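You operate a simulated robot arm through the tools that you are given. There is no shell and no other tool. Be economical: measure what you need, move in short steps, check, and stop when the job is done.

Carry out the task below with a simulated robot arm. There is one attempt and no reset: what you move stays moved.

TASK
Put things in order on the table. At the end: the brown dice cup is in the grey felt bin; the purple pawn from the table stands where the brown dice cup stood; the white hand cream jar stands where the red watch stood; the yellow clothes peg from the table stands on top of the purple block; the red watch from the table stands where the purple pawn stood; whatever was shut is shut again. Leave all else as you found it, and nothing knocked over.
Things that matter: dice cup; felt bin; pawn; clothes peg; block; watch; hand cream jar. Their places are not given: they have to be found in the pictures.

It is judged by the outcome, as a careful person would: the job done as asked, and still so three seconds after it is handed in. It fails if anything else is knocked over, pushed out of place, dropped, spilled or broken.

THE ROBOT
A 6-joint arm with a two-finger parallel gripper, fixed in place. Base frame: the origin is at the foot of the arm, x ahead of it, y to its left, z up; the work surface is at about z = 740. Lengths are in mm, angles in degrees, forces in N, time in s.
With the tool pointing down near the work surface it reaches from about 200 to 640 mm from the base axis. Its first joint turns from -66.0 to 66.0 degrees. Payload 2.7 kg.
Tool frame: the origin (TCP) lies between the finger pads and is the grasp point; the fingertips stand 23 mm ahead of it; z points along the fingers, y is the line along which they close. The gripper opens to 94 mm. The fingers are 38 mm wide and 10 mm thick; the gripper's body (54 by 96 mm) begins 39 mm behind the TCP.
Orientation is told as [roll, pitch, yaw] about the base's x, y, z axes, in that order, counted from this pose: with the fingers straight down and closing along the base's y, the tool's x points along the base's -x, its y along +y and its z along -z.

THE INTERFACE
- The arm moves only by the tool nudge_tool. Its argument "rows" is a list of rows, each a list of 7 numbers: the shift along the tool's x, y, z in mm, then the turn, a rotation vector about the tool's x, y, z in degrees, then the finger opening in mm, from 0 to 94. In form: [[dx, dy, dz, ax, ay, az, hand], ...]. A call has 1 to 10 rows; each row shifts and turns the commanded pose from where the row before left it, along the tool's axes as they then stand. A row lasts 0.2 s, in which the tool goes at most 50 mm and 8.6 degrees; a call with a longer step from one row to the next is refused whole, and so is a gripper value outside its range. A pose out of reach is approached as far as the arm can. The call stops where the force on the tool passes 40 N (or 10 N more than at its start, if that is more) or the arm is blocked; 0.2 s more then pass. The fingers move at their own pace (about 45 mm/s each) and stop on an object; they squeeze with about 31 N. The grip force told is the motor's: it shows also when the fingers shut on nothing. Time passes only in rows, and 0.2 s behind the last, so rows that do not move let the fingers close. It gives the time, the measured TCP pose, the force on the tool (base axes), the opening and the grip force at its end, in the units of the frame above (readings bear some noise).
- Cameras (640 x 400 px; columns grow to the right, rows downward): "scene" is fixed at [65.7, -420, 1445]; the picture's right is [0.89, -0.46, 0.00], its down [-0.17, -0.33, -0.93] and it looks along [0.42, 0.83, -0.37] (base axes); focal length 325 px, centre (320, 200). "wrist" rides on the gripper at [-39, 0, -44] in the tool frame; the picture's right is [0.00, -1.00, 0.00], its down [0.97, 0.00, -0.24] and it looks along [0.24, 0.00, 0.97] (tool axes); focal length 218 px, centre (320, 200).
- snapshot(camera): a new picture of that camera. No time passes.
- measure_at(camera, pixels): for up to 12 pixels [column, row] of the newest picture of that camera ("zoom" is the newest enlarged one), the place [x, y, z] in the base frame of the surface seen there, good to about 2 mm, but the place of the scene camera against the robot may be out by one fixed shift of up to 25 mm in any direction. No time passes.
- close_up(camera, box): a new picture of the part [left, top, right, bottom] of that camera's present view, enlarged. No time passes.
- sign_off(): hands the job in; it is judged then, once.

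Work in short steps. Measure before you move; look again where a grasp or a placing could have gone wrong, and mend it. You have 80 turns and 46 pictures in all, those below and enlarged ones among them. Open the gripper and draw the arm clear of the work before you hand the job in, unless the task says otherwise; then end with one line.

The tools are called after "Request:" as name(argument=value, ...) on one line, values as JSON. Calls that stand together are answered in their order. nudge_tool: Moves the arm, as the interface text tells. Its arguments: {"type":"object","properties":{"rows":{"type":"array","items":{"type":"array","items":{"type":"number"}}}},"required":["rows"]} The other tools are called the same way: snapshot (camera) takes a picture; measure_at (camera, pixels) gives the place of the surface under pixels of a picture; close_up (camera, box) takes an enlarged picture of a part of a camera's view; sign_off () hands the job in.

At the start:

```text
clock: 0.0
position: [340.0, 112.1, 1260.4]
ee_rot: [0.2, 0.0, 0.1]
ft_force: [-0.5, 0.0, -0.2]
gripper_width: 93.9
grip_force: 0.0
```

scene: 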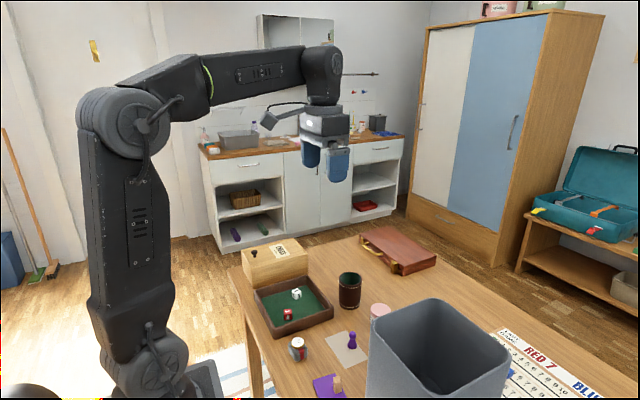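
wrist: 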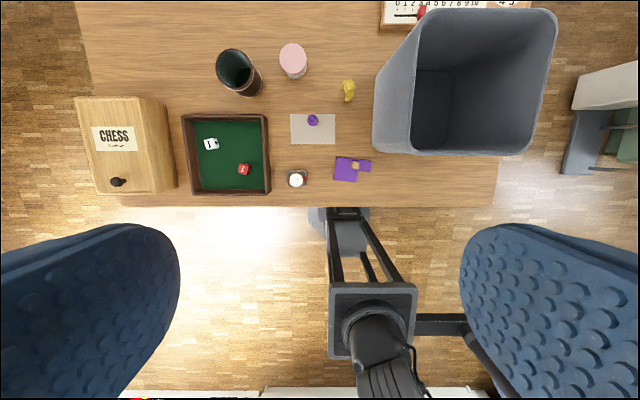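

The wrist picture shows the table: dice cup (237,70), pink-lid jar (293,60), pawn (313,120), something yellow (348,90), purple thing (350,168), white item (297,179), bin (460,80). I take enlarged views to identify them.

Request:
close_up(camera="wrist", box=[200, 20, 400, 200])

Request:
close_up(camera="scene", box=[230, 220, 450, 400])

```text
2.22 times, centred on (300, 110) of wrist
```

zoom: 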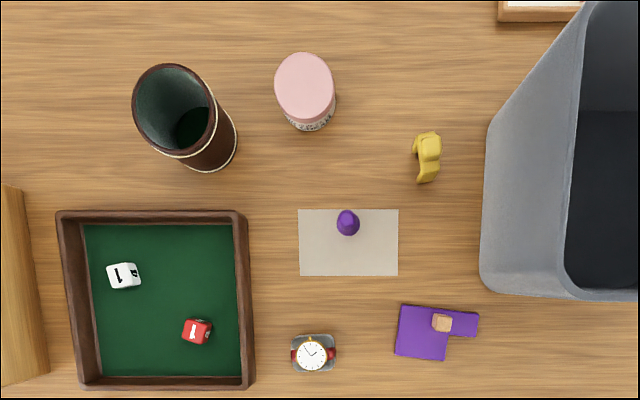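

```text
2.22 times, centred on (340, 310) of scene
```

zoom: 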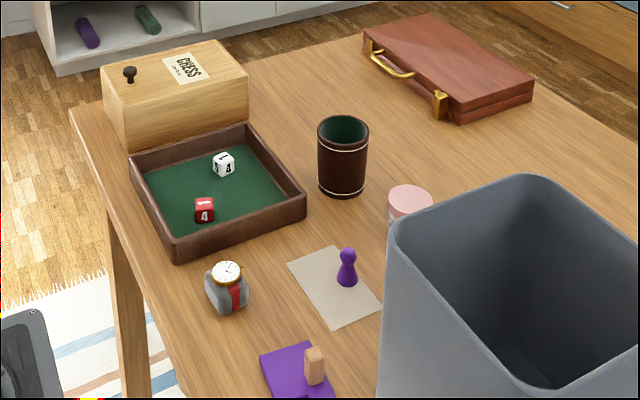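

Measuring the main points from the wrist picture.

Request:
measure_at(camera="wrist", pixels=[[237, 52], [293, 55], [313, 120], [348, 84], [348, 97], [345, 168], [355, 165], [365, 166], [297, 180], [300, 132], [420, 170], [430, 100]])

Request:
measure_at(camera="wrist", pixels=[[218, 70], [254, 68], [242, 84], [240, 96], [415, 18], [553, 15], [378, 152], [525, 154], [415, 80], [500, 80], [260, 130], [120, 182]])

```text
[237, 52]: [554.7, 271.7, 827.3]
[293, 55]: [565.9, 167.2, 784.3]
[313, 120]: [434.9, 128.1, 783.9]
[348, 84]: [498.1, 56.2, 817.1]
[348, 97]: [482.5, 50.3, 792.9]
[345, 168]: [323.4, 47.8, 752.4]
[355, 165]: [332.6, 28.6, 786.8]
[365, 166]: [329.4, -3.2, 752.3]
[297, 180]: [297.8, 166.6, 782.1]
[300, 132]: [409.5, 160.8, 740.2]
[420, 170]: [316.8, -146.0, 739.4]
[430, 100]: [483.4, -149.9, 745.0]
```

```text
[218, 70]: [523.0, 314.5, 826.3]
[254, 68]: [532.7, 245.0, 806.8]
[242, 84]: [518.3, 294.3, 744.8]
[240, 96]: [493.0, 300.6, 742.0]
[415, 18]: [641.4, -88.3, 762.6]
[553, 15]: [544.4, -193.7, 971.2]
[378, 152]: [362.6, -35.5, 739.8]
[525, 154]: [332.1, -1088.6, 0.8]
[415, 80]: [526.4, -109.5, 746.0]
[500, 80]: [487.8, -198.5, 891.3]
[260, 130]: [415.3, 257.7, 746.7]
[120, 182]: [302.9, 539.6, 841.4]
```

I go lower over the middle of the table for a better look.

Request:
nudge_tool(rows=[[-24, 0, 35, 0, 0, 0, 94], [-24, 0, 35, 0, 0, 0, 94], [-24, 0, 35, 0, 0, 0, 94], [-24, 0, 35, 0, 0, 0, 94], [-24, 0, 35, 0, 0, 0, 94], [-20, 0, 25, 0, 0, 0, 94], [0, 0, 0, 0, 0, 0, 94]])

Request:
snapshot(camera="wrist")

```text
clock: 1.6
position: [481.6, 112.4, 1062.0]
ee_rot: [0.1, -0.1, 0.0]
ft_force: [0.6, 0.4, 0.2]
gripper_width: 94.0
grip_force: 0.1
```

```text
41 pictures are left
```

wrist: 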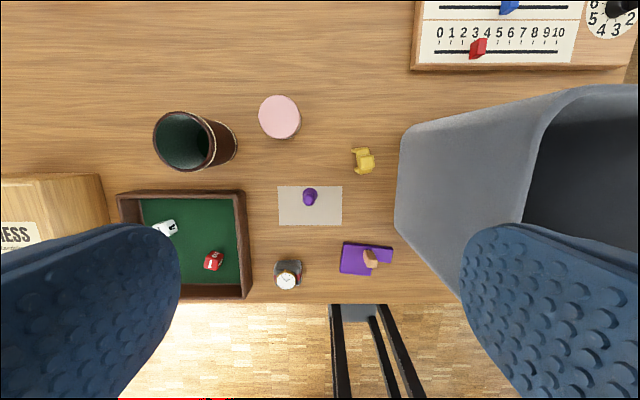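

Request:
close_up(camera="wrist", box=[320, 130, 420, 290])

Request:
measure_at(camera="wrist", pixels=[[358, 151], [364, 156], [364, 168], [370, 256], [372, 265], [346, 256], [386, 254], [288, 282], [309, 194], [260, 118], [299, 118], [278, 134]])

```text
2.50 times, centred on (370, 210) of wrist
```

zoom: 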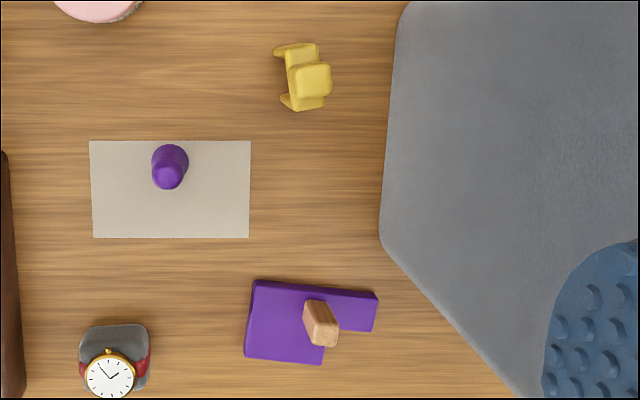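

```text
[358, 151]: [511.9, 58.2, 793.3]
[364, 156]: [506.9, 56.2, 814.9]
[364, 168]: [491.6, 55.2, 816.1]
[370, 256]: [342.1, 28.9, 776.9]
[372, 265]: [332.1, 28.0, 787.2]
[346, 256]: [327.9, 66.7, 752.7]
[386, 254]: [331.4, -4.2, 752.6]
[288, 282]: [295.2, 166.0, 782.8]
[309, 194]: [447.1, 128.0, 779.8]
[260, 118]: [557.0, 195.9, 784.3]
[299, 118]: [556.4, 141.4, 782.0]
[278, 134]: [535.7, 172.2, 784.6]
```

Now a look into the bin from above it.

Request:
nudge_tool(rows=[[0, 0, -50, 0, 0, 0, 94], [0, 0, -50, 0, 0, 0, 94], [0, 0, -50, 0, 0, 0, 94], [2, -45, 0, 0, 0, 0, 94], [2, -45, 0, 0, 0, 0, 94], [2, -45, 0, 0, 0, 0, 94], [2, -45, 0, 0, 0, 0, 94], [2, -45, 0, 0, 0, 0, 94], [0, 0, 0, 0, 0, 0, 94]])

Request:
snapshot(camera="wrist")

```text
clock: 3.6
position: [469.7, -114.6, 1210.8]
ee_rot: [0.1, -0.1, -0.1]
ft_force: [-0.4, -0.2, 1.3]
gripper_width: 93.9
grip_force: 0.1
```

```text
39 pictures are left
```

wrist: 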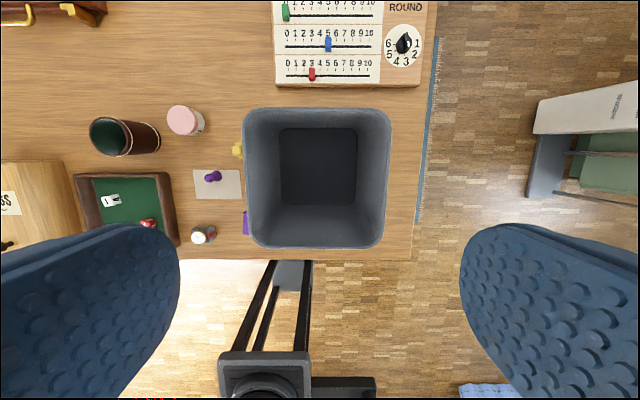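

Request:
measure_at(camera="wrist", pixels=[[318, 110], [318, 247], [245, 175], [389, 175], [318, 130], [318, 204], [282, 170], [354, 170], [318, 165], [92, 135], [157, 138], [118, 120]])

Request:
close_up(camera="wrist", box=[70, 90, 260, 250])

```text
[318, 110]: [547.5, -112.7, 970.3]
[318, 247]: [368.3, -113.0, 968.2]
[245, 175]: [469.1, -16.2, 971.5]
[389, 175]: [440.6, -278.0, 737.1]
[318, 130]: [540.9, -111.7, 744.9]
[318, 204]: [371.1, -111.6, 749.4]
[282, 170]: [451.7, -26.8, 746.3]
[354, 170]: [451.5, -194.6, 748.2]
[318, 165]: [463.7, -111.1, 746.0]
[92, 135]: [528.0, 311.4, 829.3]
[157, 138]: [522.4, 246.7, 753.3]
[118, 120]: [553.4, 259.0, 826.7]
```

```text
2.50 times, centred on (165, 170) of wrist
```

zoom: 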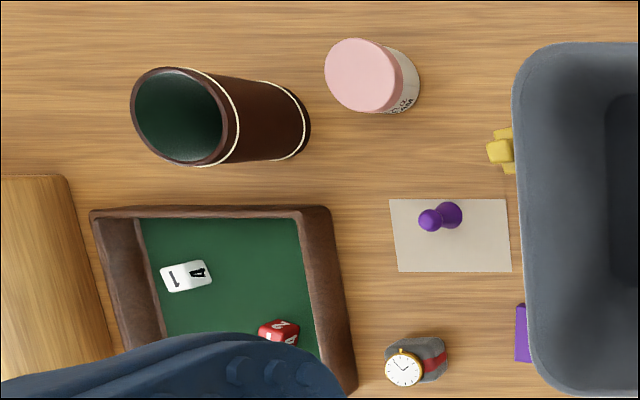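

Bin interior is about x 370–545, y −200…−20, floor z≈746, rim 971; the centre is near (457,−112). Next I go above the cup at about (520,281).

Request:
nudge_tool(rows=[[-5, 44, 0, 0, 0, 0, 94], [-5, 44, 0, 0, 0, 0, 94], [-5, 44, 0, 0, 0, 0, 94], [-5, 44, 0, 0, 0, 0, 94], [-5, 44, 20, 0, 0, 0, 94], [-5, 44, 25, 0, 0, 0, 94], [-5, 44, 25, 0, 0, 0, 94], [-5, 44, 40, 0, 0, 0, 94], [-10, 44, 30, 0, 0, 0, 94], [0, 0, 40, 0, 0, 0, 94]])

Request:
snapshot(camera="wrist")

```text
refused: row 6 steps farther than a row can; nothing moved
```

```text
37 pictures are left
```

wrist: 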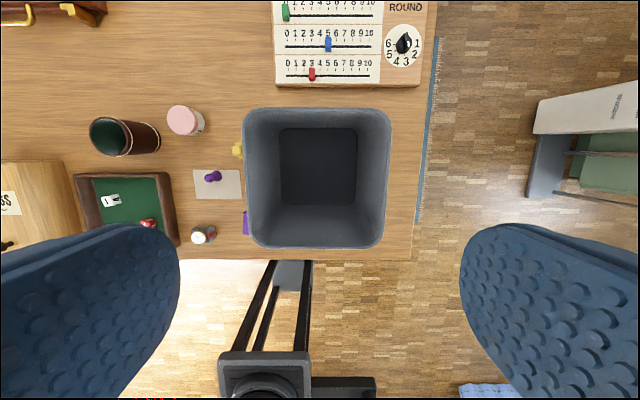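

The step was too long; I split lateral and downward motion.

Request:
nudge_tool(rows=[[-6, 49, 0, 0, 0, 0, 94], [-6, 49, 0, 0, 0, 0, 94], [-6, 49, 0, 0, 0, 0, 94], [-6, 49, 0, 0, 0, 0, 94], [-6, 49, 0, 0, 0, 0, 94], [-6, 49, 0, 0, 0, 0, 94], [-7, 49, 0, 0, 0, 0, 94], [-7, 49, 0, 0, 0, 0, 94], [0, 3, 49, 0, 0, 0, 94], [0, 0, 50, 0, 0, 0, 94]])

Request:
nudge_tool(rows=[[0, 0, 50, 0, 0, 0, 94], [0, 0, 50, 0, 0, 0, 94], [0, 0, 0, 0, 0, 0, 94]])

Request:
snapshot(camera="wrist")

```text
clock: 5.8
position: [491.8, 265.2, 1090.6]
ee_rot: [0.1, -0.1, 0.0]
ft_force: [-0.1, 0.0, 0.0]
gripper_width: 94.1
grip_force: 0.0
out of reach, approached as far as the arm can: row 7, 8
```

```text
clock: 6.6
position: [490.0, 264.4, 992.4]
ee_rot: [0.1, -0.1, 0.1]
ft_force: [-0.4, 0.2, 0.2]
gripper_width: 93.9
grip_force: 0.0
```

```text
36 pictures are left
```

wrist: 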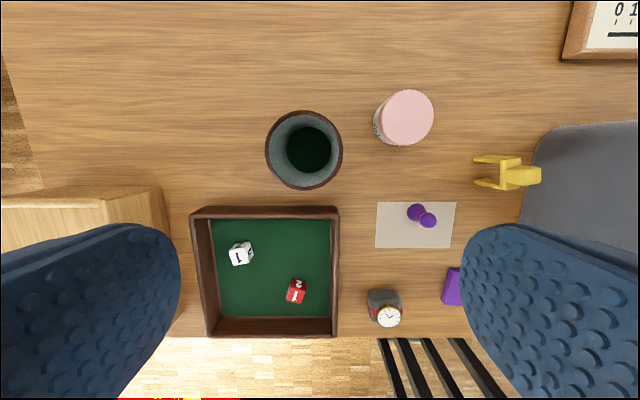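

Request:
measure_at(camera="wrist", pixels=[[267, 150], [341, 150], [304, 112], [304, 188], [308, 150], [404, 91], [432, 118], [404, 145], [378, 118], [535, 175], [480, 160], [480, 184]])

Request:
close_up(camera="wrist", box=[360, 80, 560, 240])

```text
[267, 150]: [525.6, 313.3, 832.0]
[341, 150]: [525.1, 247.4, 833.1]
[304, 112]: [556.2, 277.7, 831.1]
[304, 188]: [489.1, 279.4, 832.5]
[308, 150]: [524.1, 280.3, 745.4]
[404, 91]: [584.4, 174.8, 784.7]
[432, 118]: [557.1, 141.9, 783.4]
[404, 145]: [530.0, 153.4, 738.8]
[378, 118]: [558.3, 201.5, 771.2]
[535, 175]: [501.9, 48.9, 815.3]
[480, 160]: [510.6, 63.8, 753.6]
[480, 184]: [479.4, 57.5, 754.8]
```

```text
2.50 times, centred on (460, 160) of wrist
```

zoom: 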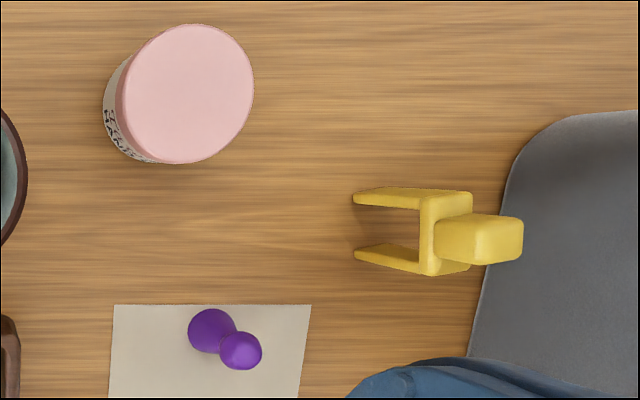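

Cup rim centre is (523,280), diameter ≈68, top z 832. Going down around it with the fingers open along y.

Request:
nudge_tool(rows=[[-33, 15.5, 20, 0, 0, 0, 94], [0, 0, 50, 0, 0, 0, 94], [0, 0, 50, 0, 0, 0, 94], [0, 0, 37, 0, 0, 0, 94], [0, 0, 25, 0, 0, 0, 94], [0, 0, 0, 0, 0, 0, 94]])

```text
clock: 8.0
position: [526.9, 280.3, 810.0]
ee_rot: [0.1, -0.1, -0.1]
ft_force: [0.1, -0.2, 0.2]
gripper_width: 94.0
grip_force: 0.1
```

Request:
nudge_tool(rows=[[3, 0, 2, 0, 0, 0, 94], [0, 0, 0, 0, 0, 0, 60], [0, 0, 0, 0, 0, 0, 60], [0, 0, 0, 0, 0, 0, 60], [0, 0, 0, 0, 0, 0, 60], [0, 0, 0, 0, 0, 0, 60]])

Request:
snapshot(camera="wrist")

```text
clock: 9.4
position: [522.9, 281.6, 809.7]
ee_rot: [0.2, -0.1, 0.0]
ft_force: [-0.2, 0.8, 1.6]
gripper_width: 70.9
grip_force: 30.8
```

```text
34 pictures are left
```

wrist: 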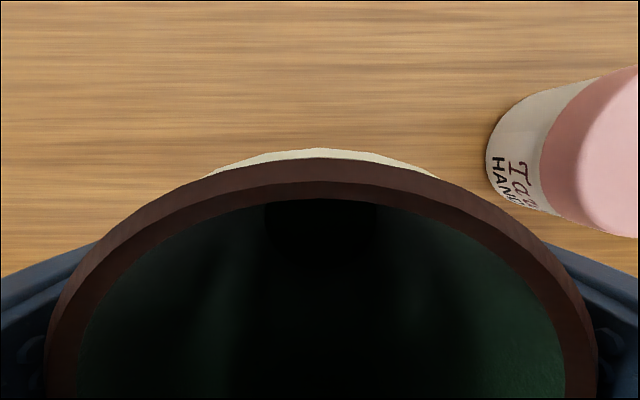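

Gripped at 70.9 mm. Lift, draw inward, raise above the bin rim.

Request:
nudge_tool(rows=[[0, 0, -25, 0, 0, 0, 60], [0, 0, -50, 0, 0, 0, 60], [0, 0, -50, 0, 0, 0, 60], [0, 0, -50, 0, 0, 0, 60], [33, -20, -30, 0, 0, 0, 60], [33, -20, -30, 0, 0, 0, 60], [0, -20, -45, 0, 0, 0, 60], [0, -49, 0, 0, 0, 0, 60], [0, -49, 0, 0, 0, 0, 60], [0, 0, 0, 0, 0, 0, 60]])

```text
clock: 11.6
position: [456.4, 121.5, 1088.9]
ee_rot: [0.0, -0.2, 0.0]
ft_force: [-0.2, -0.4, -0.4]
gripper_width: 71.0
grip_force: 31.0
```

Request:
nudge_tool(rows=[[0, -46.7, 0, 0, 0, 0, 60], [0, -46.7, 0, 0, 0, 0, 60], [0, -46.7, 0, 0, 0, 0, 60], [0, -46.7, 0, 0, 0, 0, 60], [0, -46.7, 0, 0, 0, 0, 60], [0, 0, 30, 0, 0, 0, 60], [0, 0, 40, 0, 0, 0, 60], [0, 0, 40, 0, 0, 0, 60], [0, 0, 0, 0, 0, 0, 60]])

Request:
snapshot(camera="scene")

Request:
snapshot(camera="wrist")

```text
clock: 13.6
position: [455.1, -110.7, 976.6]
ee_rot: [0.2, -0.1, 0.1]
ft_force: [0.8, -0.4, -1.2]
gripper_width: 71.0
grip_force: 31.5
```

```text
33 pictures are left
```

scene: 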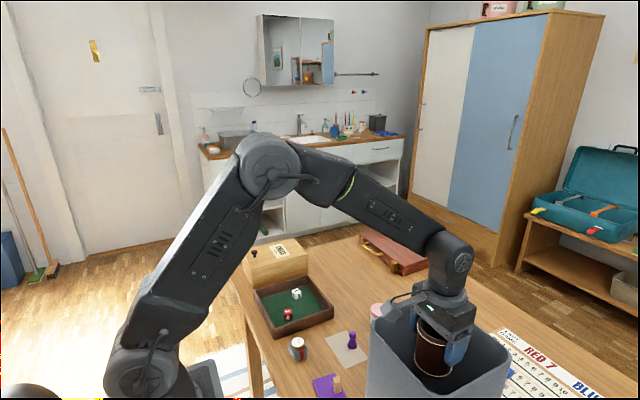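

```text
32 pictures are left
```

wrist: 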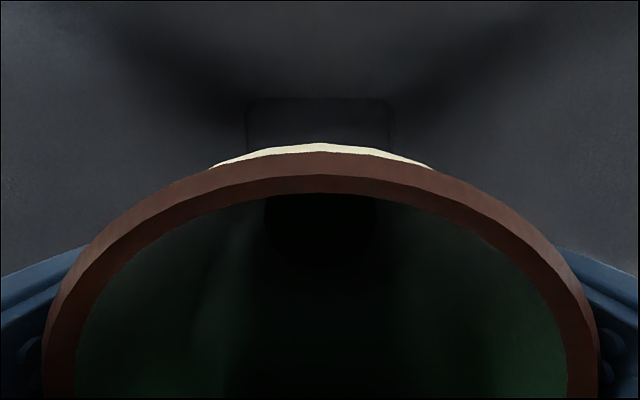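

Checking forearm clearance to the bin's near rim by measuring the arm in the scene picture.

Request:
measure_at(camera="scene", pixels=[[448, 262], [425, 262], [400, 245], [370, 228], [430, 290], [445, 290], [335, 195], [380, 322], [462, 318], [430, 350]])

```text
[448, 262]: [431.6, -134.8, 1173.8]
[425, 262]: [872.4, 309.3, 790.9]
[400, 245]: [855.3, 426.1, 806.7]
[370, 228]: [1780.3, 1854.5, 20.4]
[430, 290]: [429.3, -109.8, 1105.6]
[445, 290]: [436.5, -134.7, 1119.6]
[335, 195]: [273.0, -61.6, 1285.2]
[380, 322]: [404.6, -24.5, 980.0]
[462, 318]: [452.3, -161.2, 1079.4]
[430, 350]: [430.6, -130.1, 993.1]
```

Wrist joint is ~198 mm above TCP, so at TCP 817 the forearm stays above the rim. Lowering to the floor gently.

Request:
nudge_tool(rows=[[-3, 0, 40, 0, 0, 0, 60], [0, 0, 40, 0, 0, 0, 60], [0, 0, 40, 0, 0, 0, 60], [0, 0, 25, 0, 0, 0, 60], [0, 0, 8, 0, 0, 0, 60], [0, 0, 4, 0, 0, 0, 60], [0, 0, 0, 0, 0, 0, 60]])

```text
clock: 14.3
position: [459.8, -110.9, 903.7]
ee_rot: [0.0, 0.2, 0.1]
ft_force: [-4.0, 1.0, 11.8]
gripper_width: 71.2
grip_force: 31.3
stopped in row 3: the force on the tool passed its limit (the readings are from after the stop); the commanded pose is now the measured one
```

Request:
snapshot(camera="scene")

Request:
close_up(camera="scene", box=[340, 220, 520, 400])

Request:
snapshot(camera="wrist")

```text
31 pictures are left
```

scene: 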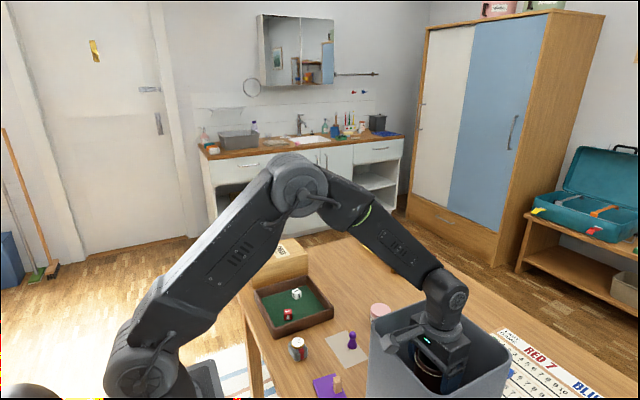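

```text
2.22 times, centred on (430, 310) of scene
```

zoom: 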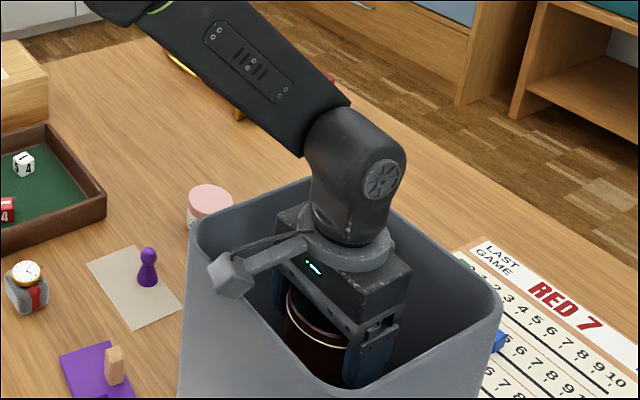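

```text
29 pictures are left
```

wrist: 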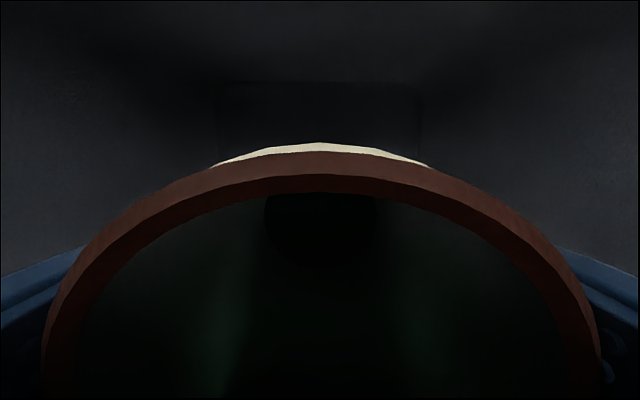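

A bracket on the gripper's near side (zoom (228,275)) seems to touch the bin's near rim. I measure it first.

Request:
measure_at(camera="scene", pixels=[[385, 344], [394, 347], [408, 338], [379, 340], [397, 338], [372, 318], [380, 320], [376, 330], [400, 328], [425, 290], [455, 350], [424, 336]])

```text
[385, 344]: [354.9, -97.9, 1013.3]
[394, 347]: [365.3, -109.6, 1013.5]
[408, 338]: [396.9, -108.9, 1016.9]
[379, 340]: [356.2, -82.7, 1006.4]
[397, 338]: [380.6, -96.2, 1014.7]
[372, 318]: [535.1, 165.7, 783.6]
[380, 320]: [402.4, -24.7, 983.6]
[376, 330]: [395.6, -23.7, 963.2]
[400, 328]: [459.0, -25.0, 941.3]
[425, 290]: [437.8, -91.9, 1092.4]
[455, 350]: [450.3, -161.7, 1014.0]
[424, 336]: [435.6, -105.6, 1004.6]
```

The bracket reaches ~105 mm toward −x and sits on the rim. I back up, turn the tool 45° so the bracket points into the bin's diagonal, shift slightly, and look again.

Request:
nudge_tool(rows=[[0, 0, -40, 0, 0, 0, 60], [0, 0, -45, 0, 0, 0, 60], [-15, -14, 0, 0, 0, 0, 60], [0, 0, 0, 0, 0, 7.5, 60], [0, 0, 0, 0, 0, 7.5, 60], [0, 0, 0, 0, 0, 7.5, 60], [0, 0, 0, 0, 0, 7.5, 60], [0, 0, 0, 0, 0, 7.5, 60], [0, 0, 0, 0, 0, 7.5, 60], [0, 0, 0, 0, 0, 0, 60]])

Request:
snapshot(camera="scene")

```text
clock: 16.5
position: [475.0, -124.0, 988.1]
ee_rot: [-0.1, 0.0, -45.1]
ft_force: [-0.4, -0.1, -0.8]
gripper_width: 71.0
grip_force: 31.4
```

```text
28 pictures are left
```

scene: 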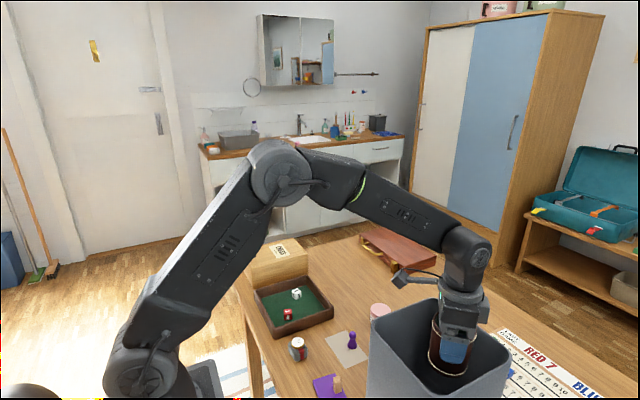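

Request:
measure_at(camera="scene", pixels=[[400, 280], [395, 277], [405, 274], [420, 275], [375, 316], [434, 301], [372, 328], [460, 260]])

Request:
close_up(camera="scene", box=[360, 220, 520, 400])

```text
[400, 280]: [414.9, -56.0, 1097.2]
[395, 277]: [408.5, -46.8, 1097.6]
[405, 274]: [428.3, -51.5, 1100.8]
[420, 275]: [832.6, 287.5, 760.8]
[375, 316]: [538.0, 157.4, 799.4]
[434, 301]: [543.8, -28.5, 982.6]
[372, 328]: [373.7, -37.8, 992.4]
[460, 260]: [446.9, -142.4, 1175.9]
```

```text
2.22 times, centred on (440, 310) of scene
```

zoom: 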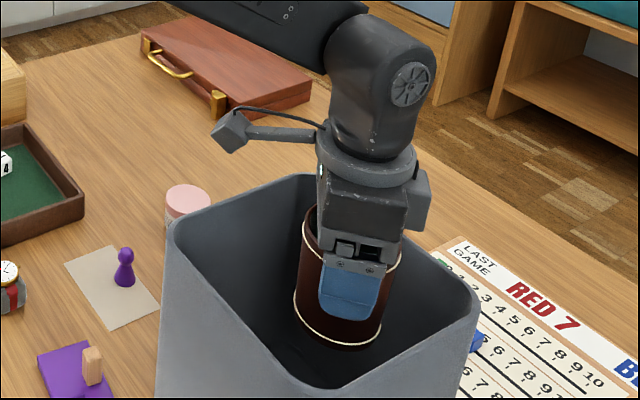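

Bracket tip clears the corner with ~15 mm in y; I turn 7° back and shift a little for even clearance, then lower.

Request:
nudge_tool(rows=[[-3.5, -3.5, 0, 0, 0, -7, 60], [0, 0, 40, 0, 0, 0, 60], [0, 0, 40, 0, 0, 0, 60], [0, 0, 40, 0, 0, 0, 60], [0, 0, 25, 0, 0, 0, 60], [0, 0, 15, 0, 0, 0, 60], [0, 0, 5, 0, 0, 0, 60], [0, 0, 3, 0, 0, 0, 60], [0, 0, 0, 0, 0, 0, 60]])

```text
clock: 18.5
position: [474.9, -129.9, 819.4]
ee_rot: [-0.1, 0.1, -37.9]
ft_force: [-0.8, 1.3, -0.8]
gripper_width: 70.7
grip_force: 31.2
```

Request:
nudge_tool(rows=[[0, 0, 2, 0, 0, 0, 60], [0, 0, 1.5, 0, 0, 0, 60], [0, 0, 0, 0, 0, 0, 60]])

```text
clock: 19.3
position: [474.8, -130.4, 815.9]
ee_rot: [-0.1, 0.1, -38.0]
ft_force: [1.2, 0.1, -0.7]
gripper_width: 70.6
grip_force: 30.9
```

Request:
nudge_tool(rows=[[0, 0, 1.5, 0, 0, 0, 60], [0, 0, 0, 0, 0, 0, 60]])

```text
clock: 19.9
position: [475.0, -129.8, 815.1]
ee_rot: [-0.1, 0.1, -37.9]
ft_force: [-4.2, 1.9, 10.1]
gripper_width: 71.0
grip_force: 31.0
```

Contact with the bin floor (10 N up). Release, and rise out.

Request:
nudge_tool(rows=[[0, 0, 0, 0, 0, 0, 90], [0, 0, 0, 0, 0, 0, 90], [0, 0, -15, 0, 0, 0, 90], [0, 0, -40, 0, 0, 0, 90], [0, 0, -45, 0, 0, 0, 90], [0, 0, -45, 0, 0, 0, 90], [0, 0, -45, 0, 0, 0, 90], [0, 0, -45, 0, 0, 0, 90], [0, 0, -45, 0, 0, 0, 90], [0, 0, 0, 0, 0, 0, 90]])

Request:
snapshot(camera="wrist")

```text
clock: 22.1
position: [475.5, -129.2, 1094.7]
ee_rot: [-0.1, 0.1, -38.0]
ft_force: [0.2, 0.0, -0.4]
gripper_width: 90.1
grip_force: 0.0
```

```text
26 pictures are left
```

wrist: 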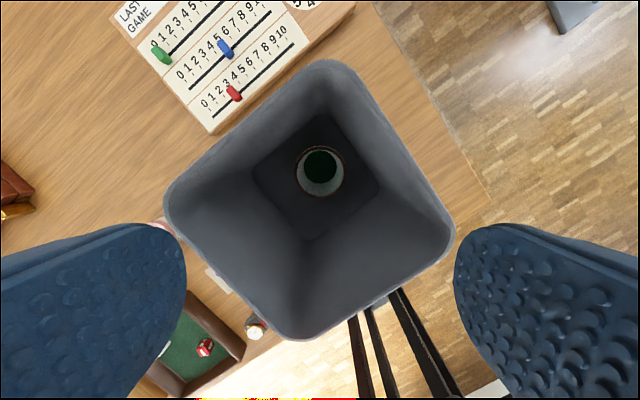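

Cup stands in the bin. I turn back and move over the table at y≈130, checking whether the bin moved, then look at the pawn.

Request:
measure_at(camera="wrist", pixels=[[225, 130], [400, 135], [400, 290], [225, 285]])

Request:
nudge_tool(rows=[[0, 0, 0, 0, 0, -7.6, 94], [0, 0, 0, 0, 0, -7.6, 94], [0, 0, 0, 0, 0, -7.6, 94], [0, 0, 0, 0, 0, -7.6, 94], [0, 0, 0, 0, 0, -7.6, 94], [0, 50, 0, 0, 0, 0, 94], [0, 50, 0, 0, 0, 0, 94], [0, 50, 0, 0, 0, 0, 94], [0, 50, 0, 0, 0, 0, 94], [30, 20, 0, 0, 0, 0, 94]])

Request:
nudge_tool(rows=[[6, 36, 30, 0, 0, 0, 94], [0, 0, 49, 0, 0, 0, 94], [0, 0, 49, 0, 0, 0, 94], [0, 0, 30, 0, 0, 0, 60], [0, 0, 0, 0, 0, 0, 60], [0, 0, 0, 0, 0, 0, 60]])

Request:
snapshot(camera="wrist")

```text
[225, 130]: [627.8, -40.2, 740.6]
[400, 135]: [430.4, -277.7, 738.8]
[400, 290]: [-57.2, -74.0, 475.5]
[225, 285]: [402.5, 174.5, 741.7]
```

```text
clock: 24.3
position: [442.7, 90.0, 1095.5]
ee_rot: [0.0, 0.0, -0.1]
ft_force: [0.8, 0.3, -0.4]
gripper_width: 94.1
grip_force: 0.1
```

```text
clock: 25.7
position: [437.9, 126.0, 935.8]
ee_rot: [0.0, 0.1, 0.0]
ft_force: [0.6, -0.6, 0.5]
gripper_width: 59.9
grip_force: 0.0
```

```text
25 pictures are left
```

wrist: 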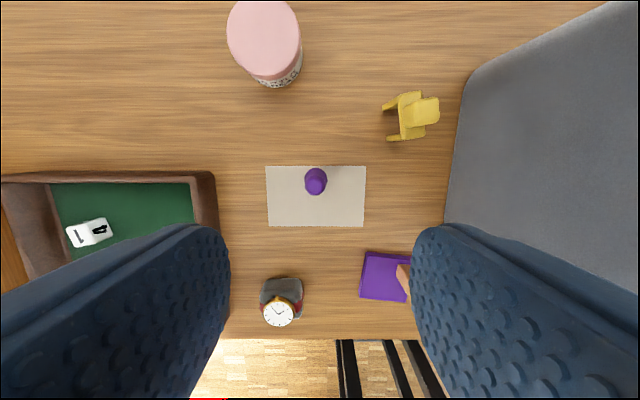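

Request:
measure_at(camera="wrist", pixels=[[316, 185], [305, 178], [327, 178], [316, 169], [267, 166], [365, 166], [268, 226], [364, 226], [447, 200], [216, 180], [195, 180], [278, 312]])

Request:
close_up(camera="wrist", box=[240, 140, 400, 340])

```text
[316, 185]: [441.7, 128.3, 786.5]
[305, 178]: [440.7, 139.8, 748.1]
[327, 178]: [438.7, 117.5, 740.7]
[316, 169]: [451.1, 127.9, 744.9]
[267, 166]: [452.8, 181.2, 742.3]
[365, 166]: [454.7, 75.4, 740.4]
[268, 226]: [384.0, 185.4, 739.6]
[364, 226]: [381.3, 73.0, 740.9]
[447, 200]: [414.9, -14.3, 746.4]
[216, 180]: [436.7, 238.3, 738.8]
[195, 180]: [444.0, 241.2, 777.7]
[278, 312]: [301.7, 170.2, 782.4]
```

```text
2.00 times, centred on (320, 240) of wrist
```

zoom: 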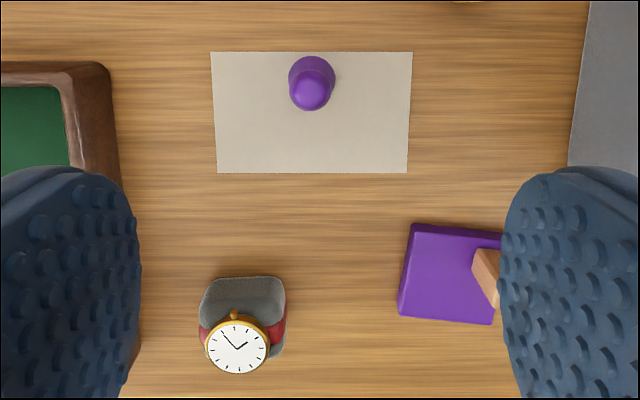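

Pawn centre ≈(440,128), top z≈787. I lower over it to TCP z 768 and close.

Request:
nudge_tool(rows=[[-2, 2.3, 40, 0, 0, 0, 60], [0, 0, 48, 0, 0, 0, 60], [0, 0, 48, 0, 0, 0, 60], [0, 0, 31, 0, 0, 0, 60], [0, 0, 0, 0, 0, 0, 60], [0, 0, 0, 0, 0, 0, 12], [0, 0, 0, 0, 0, 0, 12], [0, 0, 0, 0, 0, 0, 12], [0, 0, 0, 0, 0, 0, 12]])

```text
clock: 27.7
position: [440.5, 126.8, 770.9]
ee_rot: [0.0, 0.2, 0.0]
ft_force: [-0.3, -0.4, -0.1]
gripper_width: 18.2
grip_force: 31.2
```

Gripped at 18 mm. Lift 90 and carry to (523,280).

Request:
nudge_tool(rows=[[0, 0, -20, 0, 0, 0, 12], [0, 0, -40, 0, 0, 0, 12], [0, 0, -40, 0, 0, 0, 12], [-20.6, 38.3, 0, 0, 0, 0, 12], [-20.6, 38.3, 0, 0, 0, 0, 12], [-20.6, 38.3, 0, 0, 0, 0, 12], [-20.7, 38.3, 0, 0, 0, 0, 12], [0, 0, 0, 0, 0, 0, 12], [0, 0, 0, 0, 0, 0, 12]])

Request:
snapshot(camera="scene")

```text
clock: 29.7
position: [521.2, 280.7, 870.3]
ee_rot: [0.0, 0.1, 0.0]
ft_force: [-0.2, -0.8, -0.8]
gripper_width: 18.2
grip_force: 30.5
```

```text
23 pictures are left
```

scene: 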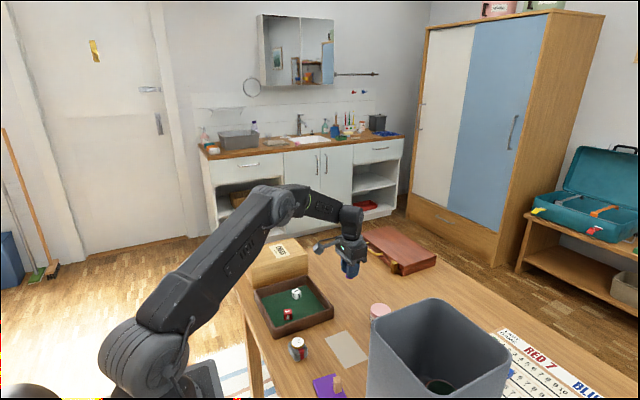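

Request:
nudge_tool(rows=[[-1.5, 0, 40, 0, 0, 0, 12], [0, 0, 40, 0, 0, 0, 12], [0, 0, 15, 0, 0, 0, 12], [0, 0, 3.5, 0, 0, 0, 12], [0, 0, 0, 0, 0, 0, 12]])

```text
clock: 30.9
position: [525.3, 281.0, 771.5]
ee_rot: [0.0, 0.1, 0.0]
ft_force: [0.4, -0.8, 0.1]
gripper_width: 18.7
grip_force: 31.5
```

Request:
nudge_tool(rows=[[1.5, 0, 1, 0, 0, 0, 12], [0, 0, 0, 0, 0, 0, 12]])

```text
clock: 31.5
position: [524.5, 281.4, 770.6]
ee_rot: [0.0, -0.1, 0.0]
ft_force: [2.1, -0.8, 4.9]
gripper_width: 18.6
grip_force: 30.3
```

Contact with the table (≈5 N). Release, rise, and look.

Request:
nudge_tool(rows=[[0, 0, 0, 0, 0, 0, 50], [0, 0, 0, 0, 0, 0, 50], [0, 0, -15, 0, 0, 0, 50], [0, 0, -40, 0, 0, 0, 50], [0, 0, -45, 0, 0, 0, 50], [0, 0, -45, 0, 0, 0, 50], [0, 0, 0, 0, 0, 0, 50]])

Request:
snapshot(camera="wrist")

```text
clock: 33.1
position: [522.1, 280.4, 915.5]
ee_rot: [0.0, 0.3, 0.0]
ft_force: [0.7, -0.1, -0.8]
gripper_width: 50.1
grip_force: 0.1
```

```text
22 pictures are left
```

wrist: 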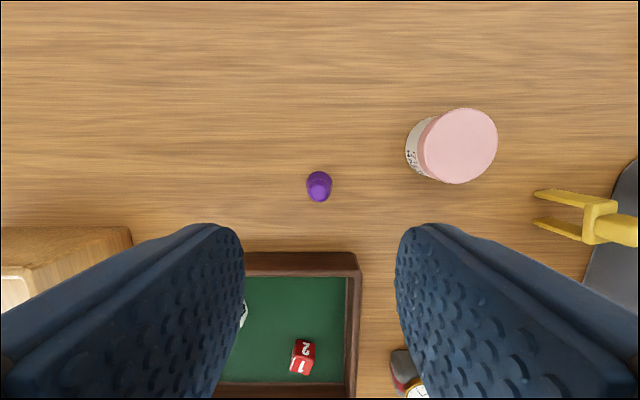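

Pawn stands at its new place. Now to the watch at about (300,168).

Request:
nudge_tool(rows=[[43, -22, 0, 0, 0, 0, 50], [43, -22, 0, 0, 0, 0, 60], [43, -22, 0, 0, 0, 0, 70], [43, -23, 0, 0, 0, 0, 80], [43, -23, 0, 0, 0, 0, 94], [7, -1, 20, 0, 0, 0, 94], [0, 0, 0, 0, 0, 0, 94]])

Request:
snapshot(camera="wrist")

```text
clock: 34.7
position: [300.7, 167.8, 896.1]
ee_rot: [0.0, 0.1, 0.0]
ft_force: [0.5, -0.1, -0.5]
gripper_width: 93.9
grip_force: 0.0
```

```text
21 pictures are left
```

wrist: 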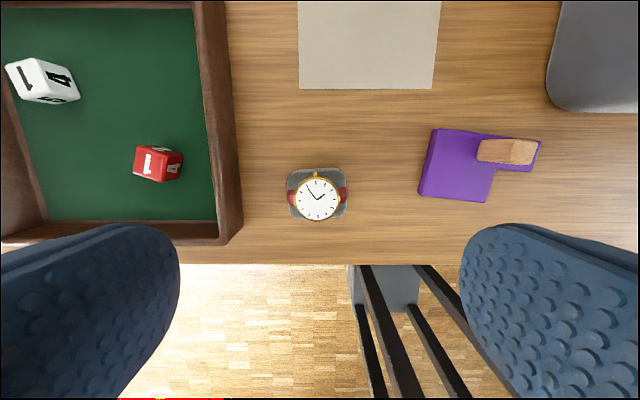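

Request:
close_up(camera="wrist", box=[260, 150, 380, 240])

Request:
measure_at(camera="wrist", pixels=[[290, 185], [346, 180], [318, 171], [318, 200], [290, 213], [234, 200], [421, 160], [435, 130], [421, 194], [486, 200], [493, 172], [540, 143]])

Request:
measure_at(camera="wrist", pixels=[[535, 168], [480, 142], [536, 143], [480, 158], [532, 163], [440, 135], [440, 190], [330, 264], [489, 196], [316, 216]])

```text
4.44 times, centred on (320, 195) of wrist
```

zoom: 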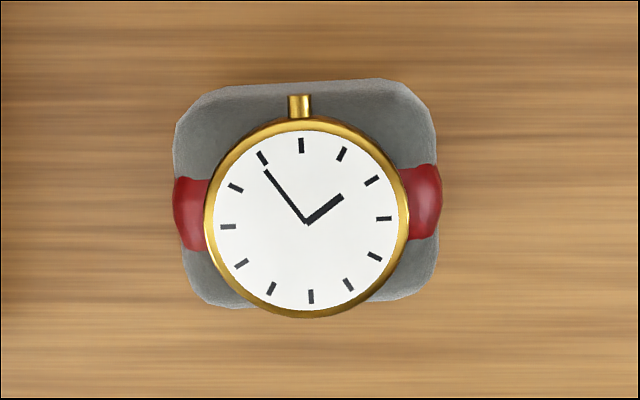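

```text
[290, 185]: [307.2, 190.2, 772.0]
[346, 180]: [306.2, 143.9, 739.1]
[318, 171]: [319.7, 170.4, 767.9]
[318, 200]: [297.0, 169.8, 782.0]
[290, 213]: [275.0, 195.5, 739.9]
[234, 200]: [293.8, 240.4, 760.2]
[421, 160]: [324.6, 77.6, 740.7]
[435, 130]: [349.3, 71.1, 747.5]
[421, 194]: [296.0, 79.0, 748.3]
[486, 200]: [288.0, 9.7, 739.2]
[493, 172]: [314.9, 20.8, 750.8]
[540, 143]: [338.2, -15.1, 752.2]
```

```text
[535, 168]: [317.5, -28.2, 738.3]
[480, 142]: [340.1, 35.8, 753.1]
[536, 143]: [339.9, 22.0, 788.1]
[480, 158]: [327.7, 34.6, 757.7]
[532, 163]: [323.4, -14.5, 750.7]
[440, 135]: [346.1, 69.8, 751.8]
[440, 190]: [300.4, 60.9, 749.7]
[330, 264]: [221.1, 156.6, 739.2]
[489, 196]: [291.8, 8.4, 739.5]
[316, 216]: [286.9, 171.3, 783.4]
```

Watch on its cushion: centre ≈(300,170), ~46 wide in y, top z 782. Going down with 78 mm opening to clear the tray, then closing.

Request:
nudge_tool(rows=[[0, 2.5, 30, 0, 0, 0, 78], [0, 0, 45, 0, 0, 0, 78], [0, 0, 40, 0, 0, 0, 78], [0, 0, 12, 0, 0, 0, 78], [0, 0, 0, 0, 0, 0, 78], [0, 0, 0, 0, 0, 0, 36], [0, 0, 0, 0, 0, 0, 36], [0, 0, 0, 0, 0, 0, 36], [0, 0, 0, 0, 0, 0, 36]])

```text
clock: 36.7
position: [300.6, 171.1, 768.8]
ee_rot: [0.0, 0.1, 0.0]
ft_force: [0.5, 0.0, 0.2]
gripper_width: 47.4
grip_force: 31.2
```

Gripped at 47 mm. Lift and move by (+140,−42.5).

Request:
nudge_tool(rows=[[0, 0, -20, 0, 0, 0, 36], [0, 0, -40, 0, 0, 0, 36], [-46.5, -14.2, 0, 0, 0, 0, 36], [-46.5, -14.2, 0, 0, 0, 0, 36], [-46.5, -14.2, 0, 0, 0, 0, 36], [0, 0, 0, 0, 0, 0, 36], [0, 0, 40, 0, 0, 0, 36], [0, 0, 14, 0, 0, 0, 36], [0, 0, 0, 0, 0, 0, 36]])

```text
clock: 38.7
position: [441.3, 127.5, 773.5]
ee_rot: [0.0, 0.1, 0.0]
ft_force: [-0.6, 0.4, -0.4]
gripper_width: 47.4
grip_force: 31.2
```

Request:
nudge_tool(rows=[[0, 0, 2.5, 0, 0, 0, 36], [0, 0, 1.2, 0, 0, 0, 36], [0, 0, 0, 0, 0, 0, 36]])

```text
clock: 39.5
position: [440.9, 128.1, 769.2]
ee_rot: [0.0, 0.0, -0.1]
ft_force: [-0.6, -0.2, -1.1]
gripper_width: 47.8
grip_force: 31.2
```

Request:
nudge_tool(rows=[[0, 0, 1, 0, 0, 0, 36], [0, 0, 0, 0, 0, 0, 36]])

```text
clock: 40.1
position: [439.6, 128.6, 769.0]
ee_rot: [0.0, 0.1, 0.0]
ft_force: [0.0, 0.1, -0.3]
gripper_width: 47.6
grip_force: 31.3
```

Request:
nudge_tool(rows=[[0, 0, 0.8, 0, 0, 0, 36], [0, 0, 0, 0, 0, 0, 36]])

```text
clock: 40.7
position: [440.9, 128.5, 768.6]
ee_rot: [0.0, 0.1, 0.1]
ft_force: [-1.6, 1.1, 4.2]
gripper_width: 47.5
grip_force: 30.8
```

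Contact. Release to 78, rise, and look.

Request:
nudge_tool(rows=[[0, 0, 0, 0, 0, 0, 78], [0, 0, 0, 0, 0, 0, 78], [0, 0, -20, 0, 0, 0, 78], [0, 0, -45, 0, 0, 0, 78], [0, 0, -45, 0, 0, 0, 78], [0, 0, -45, 0, 0, 0, 78], [0, 0, 0, 0, 0, 0, 78]])

Request:
snapshot(camera="wrist")

```text
clock: 42.3
position: [440.8, 128.2, 925.6]
ee_rot: [-0.1, 0.2, 0.0]
ft_force: [-0.6, -1.3, 1.2]
gripper_width: 77.8
grip_force: 0.1
```

```text
19 pictures are left
```

wrist: 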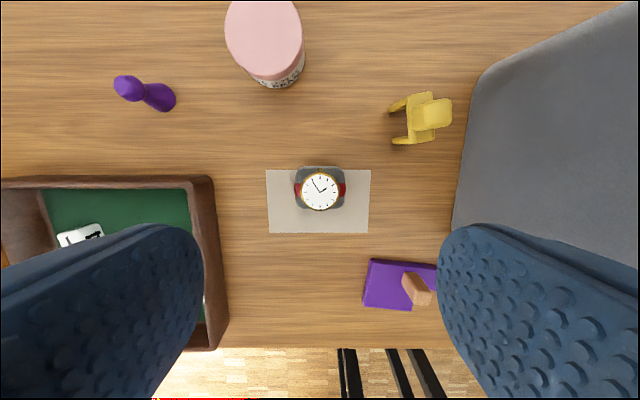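

Watch stands on the paper where the pawn was. Now the jar: centre ≈(556,171), diameter ≈58, top z 784.

Request:
nudge_tool(rows=[[-39, 14.3, 10, 0, 0, 0, 94], [-38, 14.3, 10, 0, 0, 0, 94], [-38, 14.3, 10, 0, 0, 0, 94], [0, 0, 45, 0, 0, 0, 94], [0, 0, 0, 0, 0, 0, 94]])

Request:
snapshot(camera="wrist")

```text
clock: 43.5
position: [554.9, 169.6, 850.5]
ee_rot: [0.0, 0.1, 0.0]
ft_force: [-0.5, 0.3, -0.2]
gripper_width: 94.1
grip_force: 0.0
```

```text
18 pictures are left
```

wrist: 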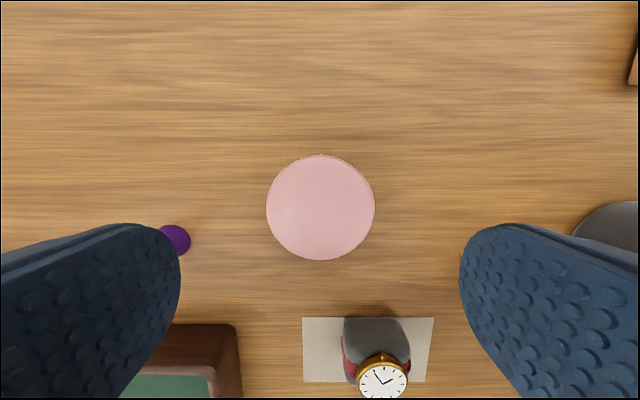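

Well centred (320,207). Lower to z≈768 and close.

Request:
nudge_tool(rows=[[-1, 1, 40, 0, 0, 0, 94], [0, 0, 30, 0, 0, 0, 94], [0, 0, 12, 0, 0, 0, 94], [0, 0, 0, 0, 0, 0, 94], [0, 0, 0, 0, 0, 0, 48], [0, 0, 0, 0, 0, 0, 48], [0, 0, 0, 0, 0, 0, 48], [0, 0, 0, 0, 0, 0, 48], [0, 0, 0, 0, 0, 0, 48]])

```text
clock: 45.5
position: [555.3, 171.1, 767.8]
ee_rot: [0.0, 0.1, 0.0]
ft_force: [0.3, 0.5, -0.4]
gripper_width: 55.9
grip_force: 30.6
```

Gripped at 56 mm. Lift 90 and carry to (300,171).

Request:
nudge_tool(rows=[[0, 0, -20, 0, 0, 0, 48], [0, 0, -35, 0, 0, 0, 48], [0, 0, -35, 0, 0, 0, 48], [49, 0, 0, 0, 0, 0, 48], [49, 0, 0, 0, 0, 0, 48], [49, 0, 0, 0, 0, 0, 48], [49, 0, 0, 0, 0, 0, 48], [49, 0, 0, 0, 0, 0, 48], [10, 0, 0, 0, 0, 0, 48], [0, 0, 0, 0, 0, 0, 48]])

Request:
nudge_tool(rows=[[0, 0, 40, 0, 0, 0, 48], [0, 0, 35, 0, 0, 0, 48], [0, 0, 12, 0, 0, 0, 48], [0, 0, 0, 0, 0, 0, 48]])

```text
clock: 47.7
position: [301.2, 172.2, 858.4]
ee_rot: [0.0, 0.1, 0.0]
ft_force: [0.3, 1.0, -0.7]
gripper_width: 55.6
grip_force: 31.2
```

```text
clock: 48.7
position: [301.2, 171.0, 771.4]
ee_rot: [0.0, 0.0, 0.0]
ft_force: [-1.0, 0.6, -1.1]
gripper_width: 55.7
grip_force: 30.9
```

Request:
nudge_tool(rows=[[0, 0, 2, 0, 0, 0, 48], [0, 0, 1.2, 0, 0, 0, 48], [0, 0, 0, 0, 0, 0, 48]])

```text
clock: 49.5
position: [301.2, 171.8, 766.9]
ee_rot: [0.1, 0.1, 0.0]
ft_force: [-2.6, -0.7, 9.2]
gripper_width: 55.7
grip_force: 31.2
```

Contact. Release and rise, then view.

Request:
nudge_tool(rows=[[0, 0, 0, 0, 0, 0, 82], [0, 0, 0, 0, 0, 0, 82], [0, 0, -20, 0, 0, 0, 82], [0, 0, -45, 0, 0, 0, 82], [0, 0, -45, 0, 0, 0, 82], [0, -40, -20, 0, 0, 0, 82], [0, -45, 0, 0, 0, 0, 60], [0, -40, 0, 0, 0, 0, 60], [0, 0, 0, 0, 0, 0, 60]])

Request:
snapshot(camera="wrist")

```text
clock: 51.5
position: [300.8, 44.8, 897.1]
ee_rot: [0.0, 0.1, 0.1]
ft_force: [-1.1, 0.2, -0.3]
gripper_width: 60.1
grip_force: 0.0
```

```text
17 pictures are left
```

wrist: 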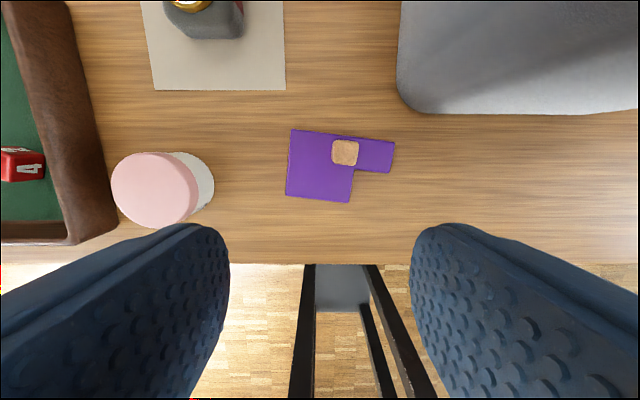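

Request:
close_up(camera="wrist", box=[270, 115, 410, 215])

Request:
measure_at(camera="wrist", pixels=[[292, 134], [289, 191], [348, 197], [353, 173], [391, 167], [392, 145], [334, 143], [356, 146], [355, 164], [333, 161], [320, 180], [399, 90]])

```text
4.00 times, centred on (340, 165) of wrist
```

zoom: 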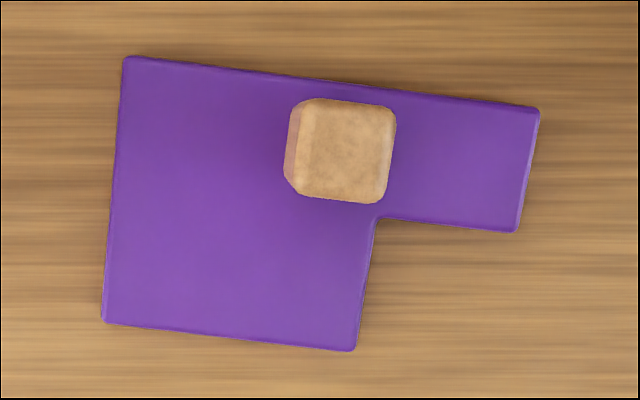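

```text
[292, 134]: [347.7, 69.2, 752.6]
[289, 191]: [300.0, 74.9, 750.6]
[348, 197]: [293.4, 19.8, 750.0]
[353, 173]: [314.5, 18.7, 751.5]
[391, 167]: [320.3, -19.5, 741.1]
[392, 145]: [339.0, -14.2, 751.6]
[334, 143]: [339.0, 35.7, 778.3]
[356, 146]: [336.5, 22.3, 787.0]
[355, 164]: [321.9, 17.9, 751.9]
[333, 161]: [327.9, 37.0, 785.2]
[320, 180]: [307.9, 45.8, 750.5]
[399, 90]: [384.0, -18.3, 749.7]
```

Block: square part x 296–347, y 20–71 at z≈752, knob at ≈(331,28) up to z 787. Free strip centre ≈(322,56). Now I look at the peg from above.

Request:
nudge_tool(rows=[[0, 17, -40, 0, 0, 0, 60], [-45, 0, 0, 0, 0, 0, 60], [-45, 0, 0, 0, 0, 0, 60], [-45, 0, 0, 0, 0, 0, 60], [-45, 0, 0, 0, 0, 0, 60], [0, 0, 0, 0, 0, 0, 60]])

Request:
close_up(camera="wrist", box=[260, 120, 400, 240])

Request:
snapshot(camera="wrist")

```text
clock: 52.9
position: [480.8, 63.7, 936.5]
ee_rot: [0.1, 0.2, 0.0]
ft_force: [-0.2, -0.5, -0.5]
gripper_width: 60.1
grip_force: 0.0
```

```text
3.33 times, centred on (330, 180) of wrist
```

zoom: 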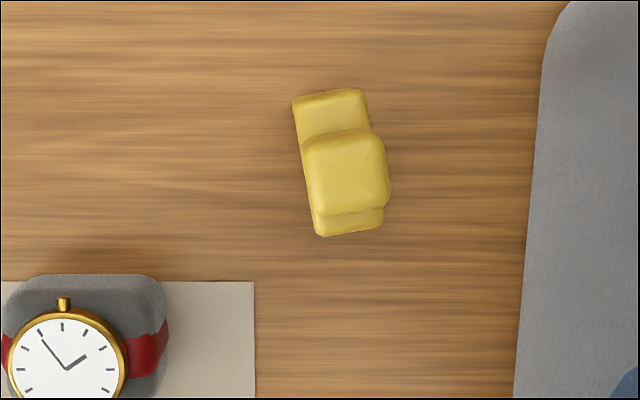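

```text
14 pictures are left
```

wrist: 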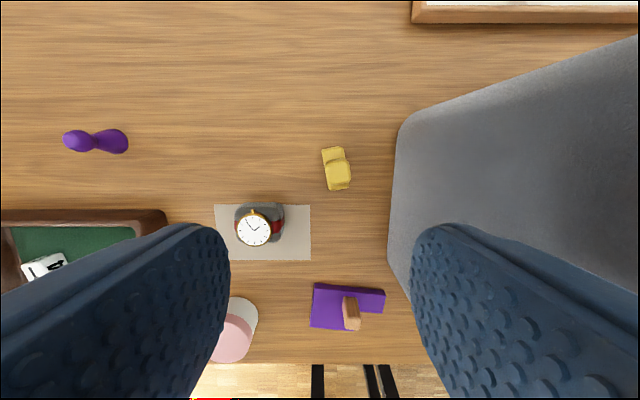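

Request:
measure_at(camera="wrist", pixels=[[332, 163], [345, 163], [329, 182], [344, 183], [336, 172], [328, 152], [338, 150], [330, 188], [347, 186], [337, 187], [334, 153]])

Request:
measure_at(camera="zoom", pixels=[[308, 150], [380, 145], [318, 205], [384, 198], [345, 172], [300, 108], [360, 98], [322, 228], [378, 222], [305, 135]])

```text
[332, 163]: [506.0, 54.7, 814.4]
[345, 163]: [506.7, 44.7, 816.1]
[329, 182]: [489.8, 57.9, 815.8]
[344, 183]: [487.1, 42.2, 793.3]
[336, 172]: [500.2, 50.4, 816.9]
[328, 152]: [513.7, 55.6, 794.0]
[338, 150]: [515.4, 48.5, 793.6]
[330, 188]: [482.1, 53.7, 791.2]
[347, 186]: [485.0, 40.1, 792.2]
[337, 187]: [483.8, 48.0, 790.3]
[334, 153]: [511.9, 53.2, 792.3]
```

```text
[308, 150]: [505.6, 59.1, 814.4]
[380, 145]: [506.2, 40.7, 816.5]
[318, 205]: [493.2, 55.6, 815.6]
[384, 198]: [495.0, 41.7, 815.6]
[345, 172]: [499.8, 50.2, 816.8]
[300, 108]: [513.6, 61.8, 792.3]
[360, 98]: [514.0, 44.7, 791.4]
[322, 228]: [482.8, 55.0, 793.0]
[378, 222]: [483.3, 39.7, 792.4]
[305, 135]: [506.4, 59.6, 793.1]
```

Peg: head centre ≈(499,50), 18 wide, top z 816, turned ≈+10°. I align (yaw +10°), lower to TCP z 808 on the head, and close.

Request:
nudge_tool(rows=[[-18.2, -13.7, 0, 0, 0, 0, 50], [0, 0, 0, 0, 0, -5, 50], [0, 0, 0, 0, 0, -5, 50], [0, 0, 45, 0, 0, 0, 50], [0, 0, 45, 0, 0, 0, 50], [0, 0, 28, 0, 0, 0, 50], [0, 0, 10, 0, 0, 0, 50], [0, 0, 0, 0, 0, 0, 50]])

```text
clock: 54.7
position: [498.9, 50.2, 808.5]
ee_rot: [0.0, 0.2, 10.0]
ft_force: [-0.3, 0.8, -0.2]
gripper_width: 50.0
grip_force: 0.0
```

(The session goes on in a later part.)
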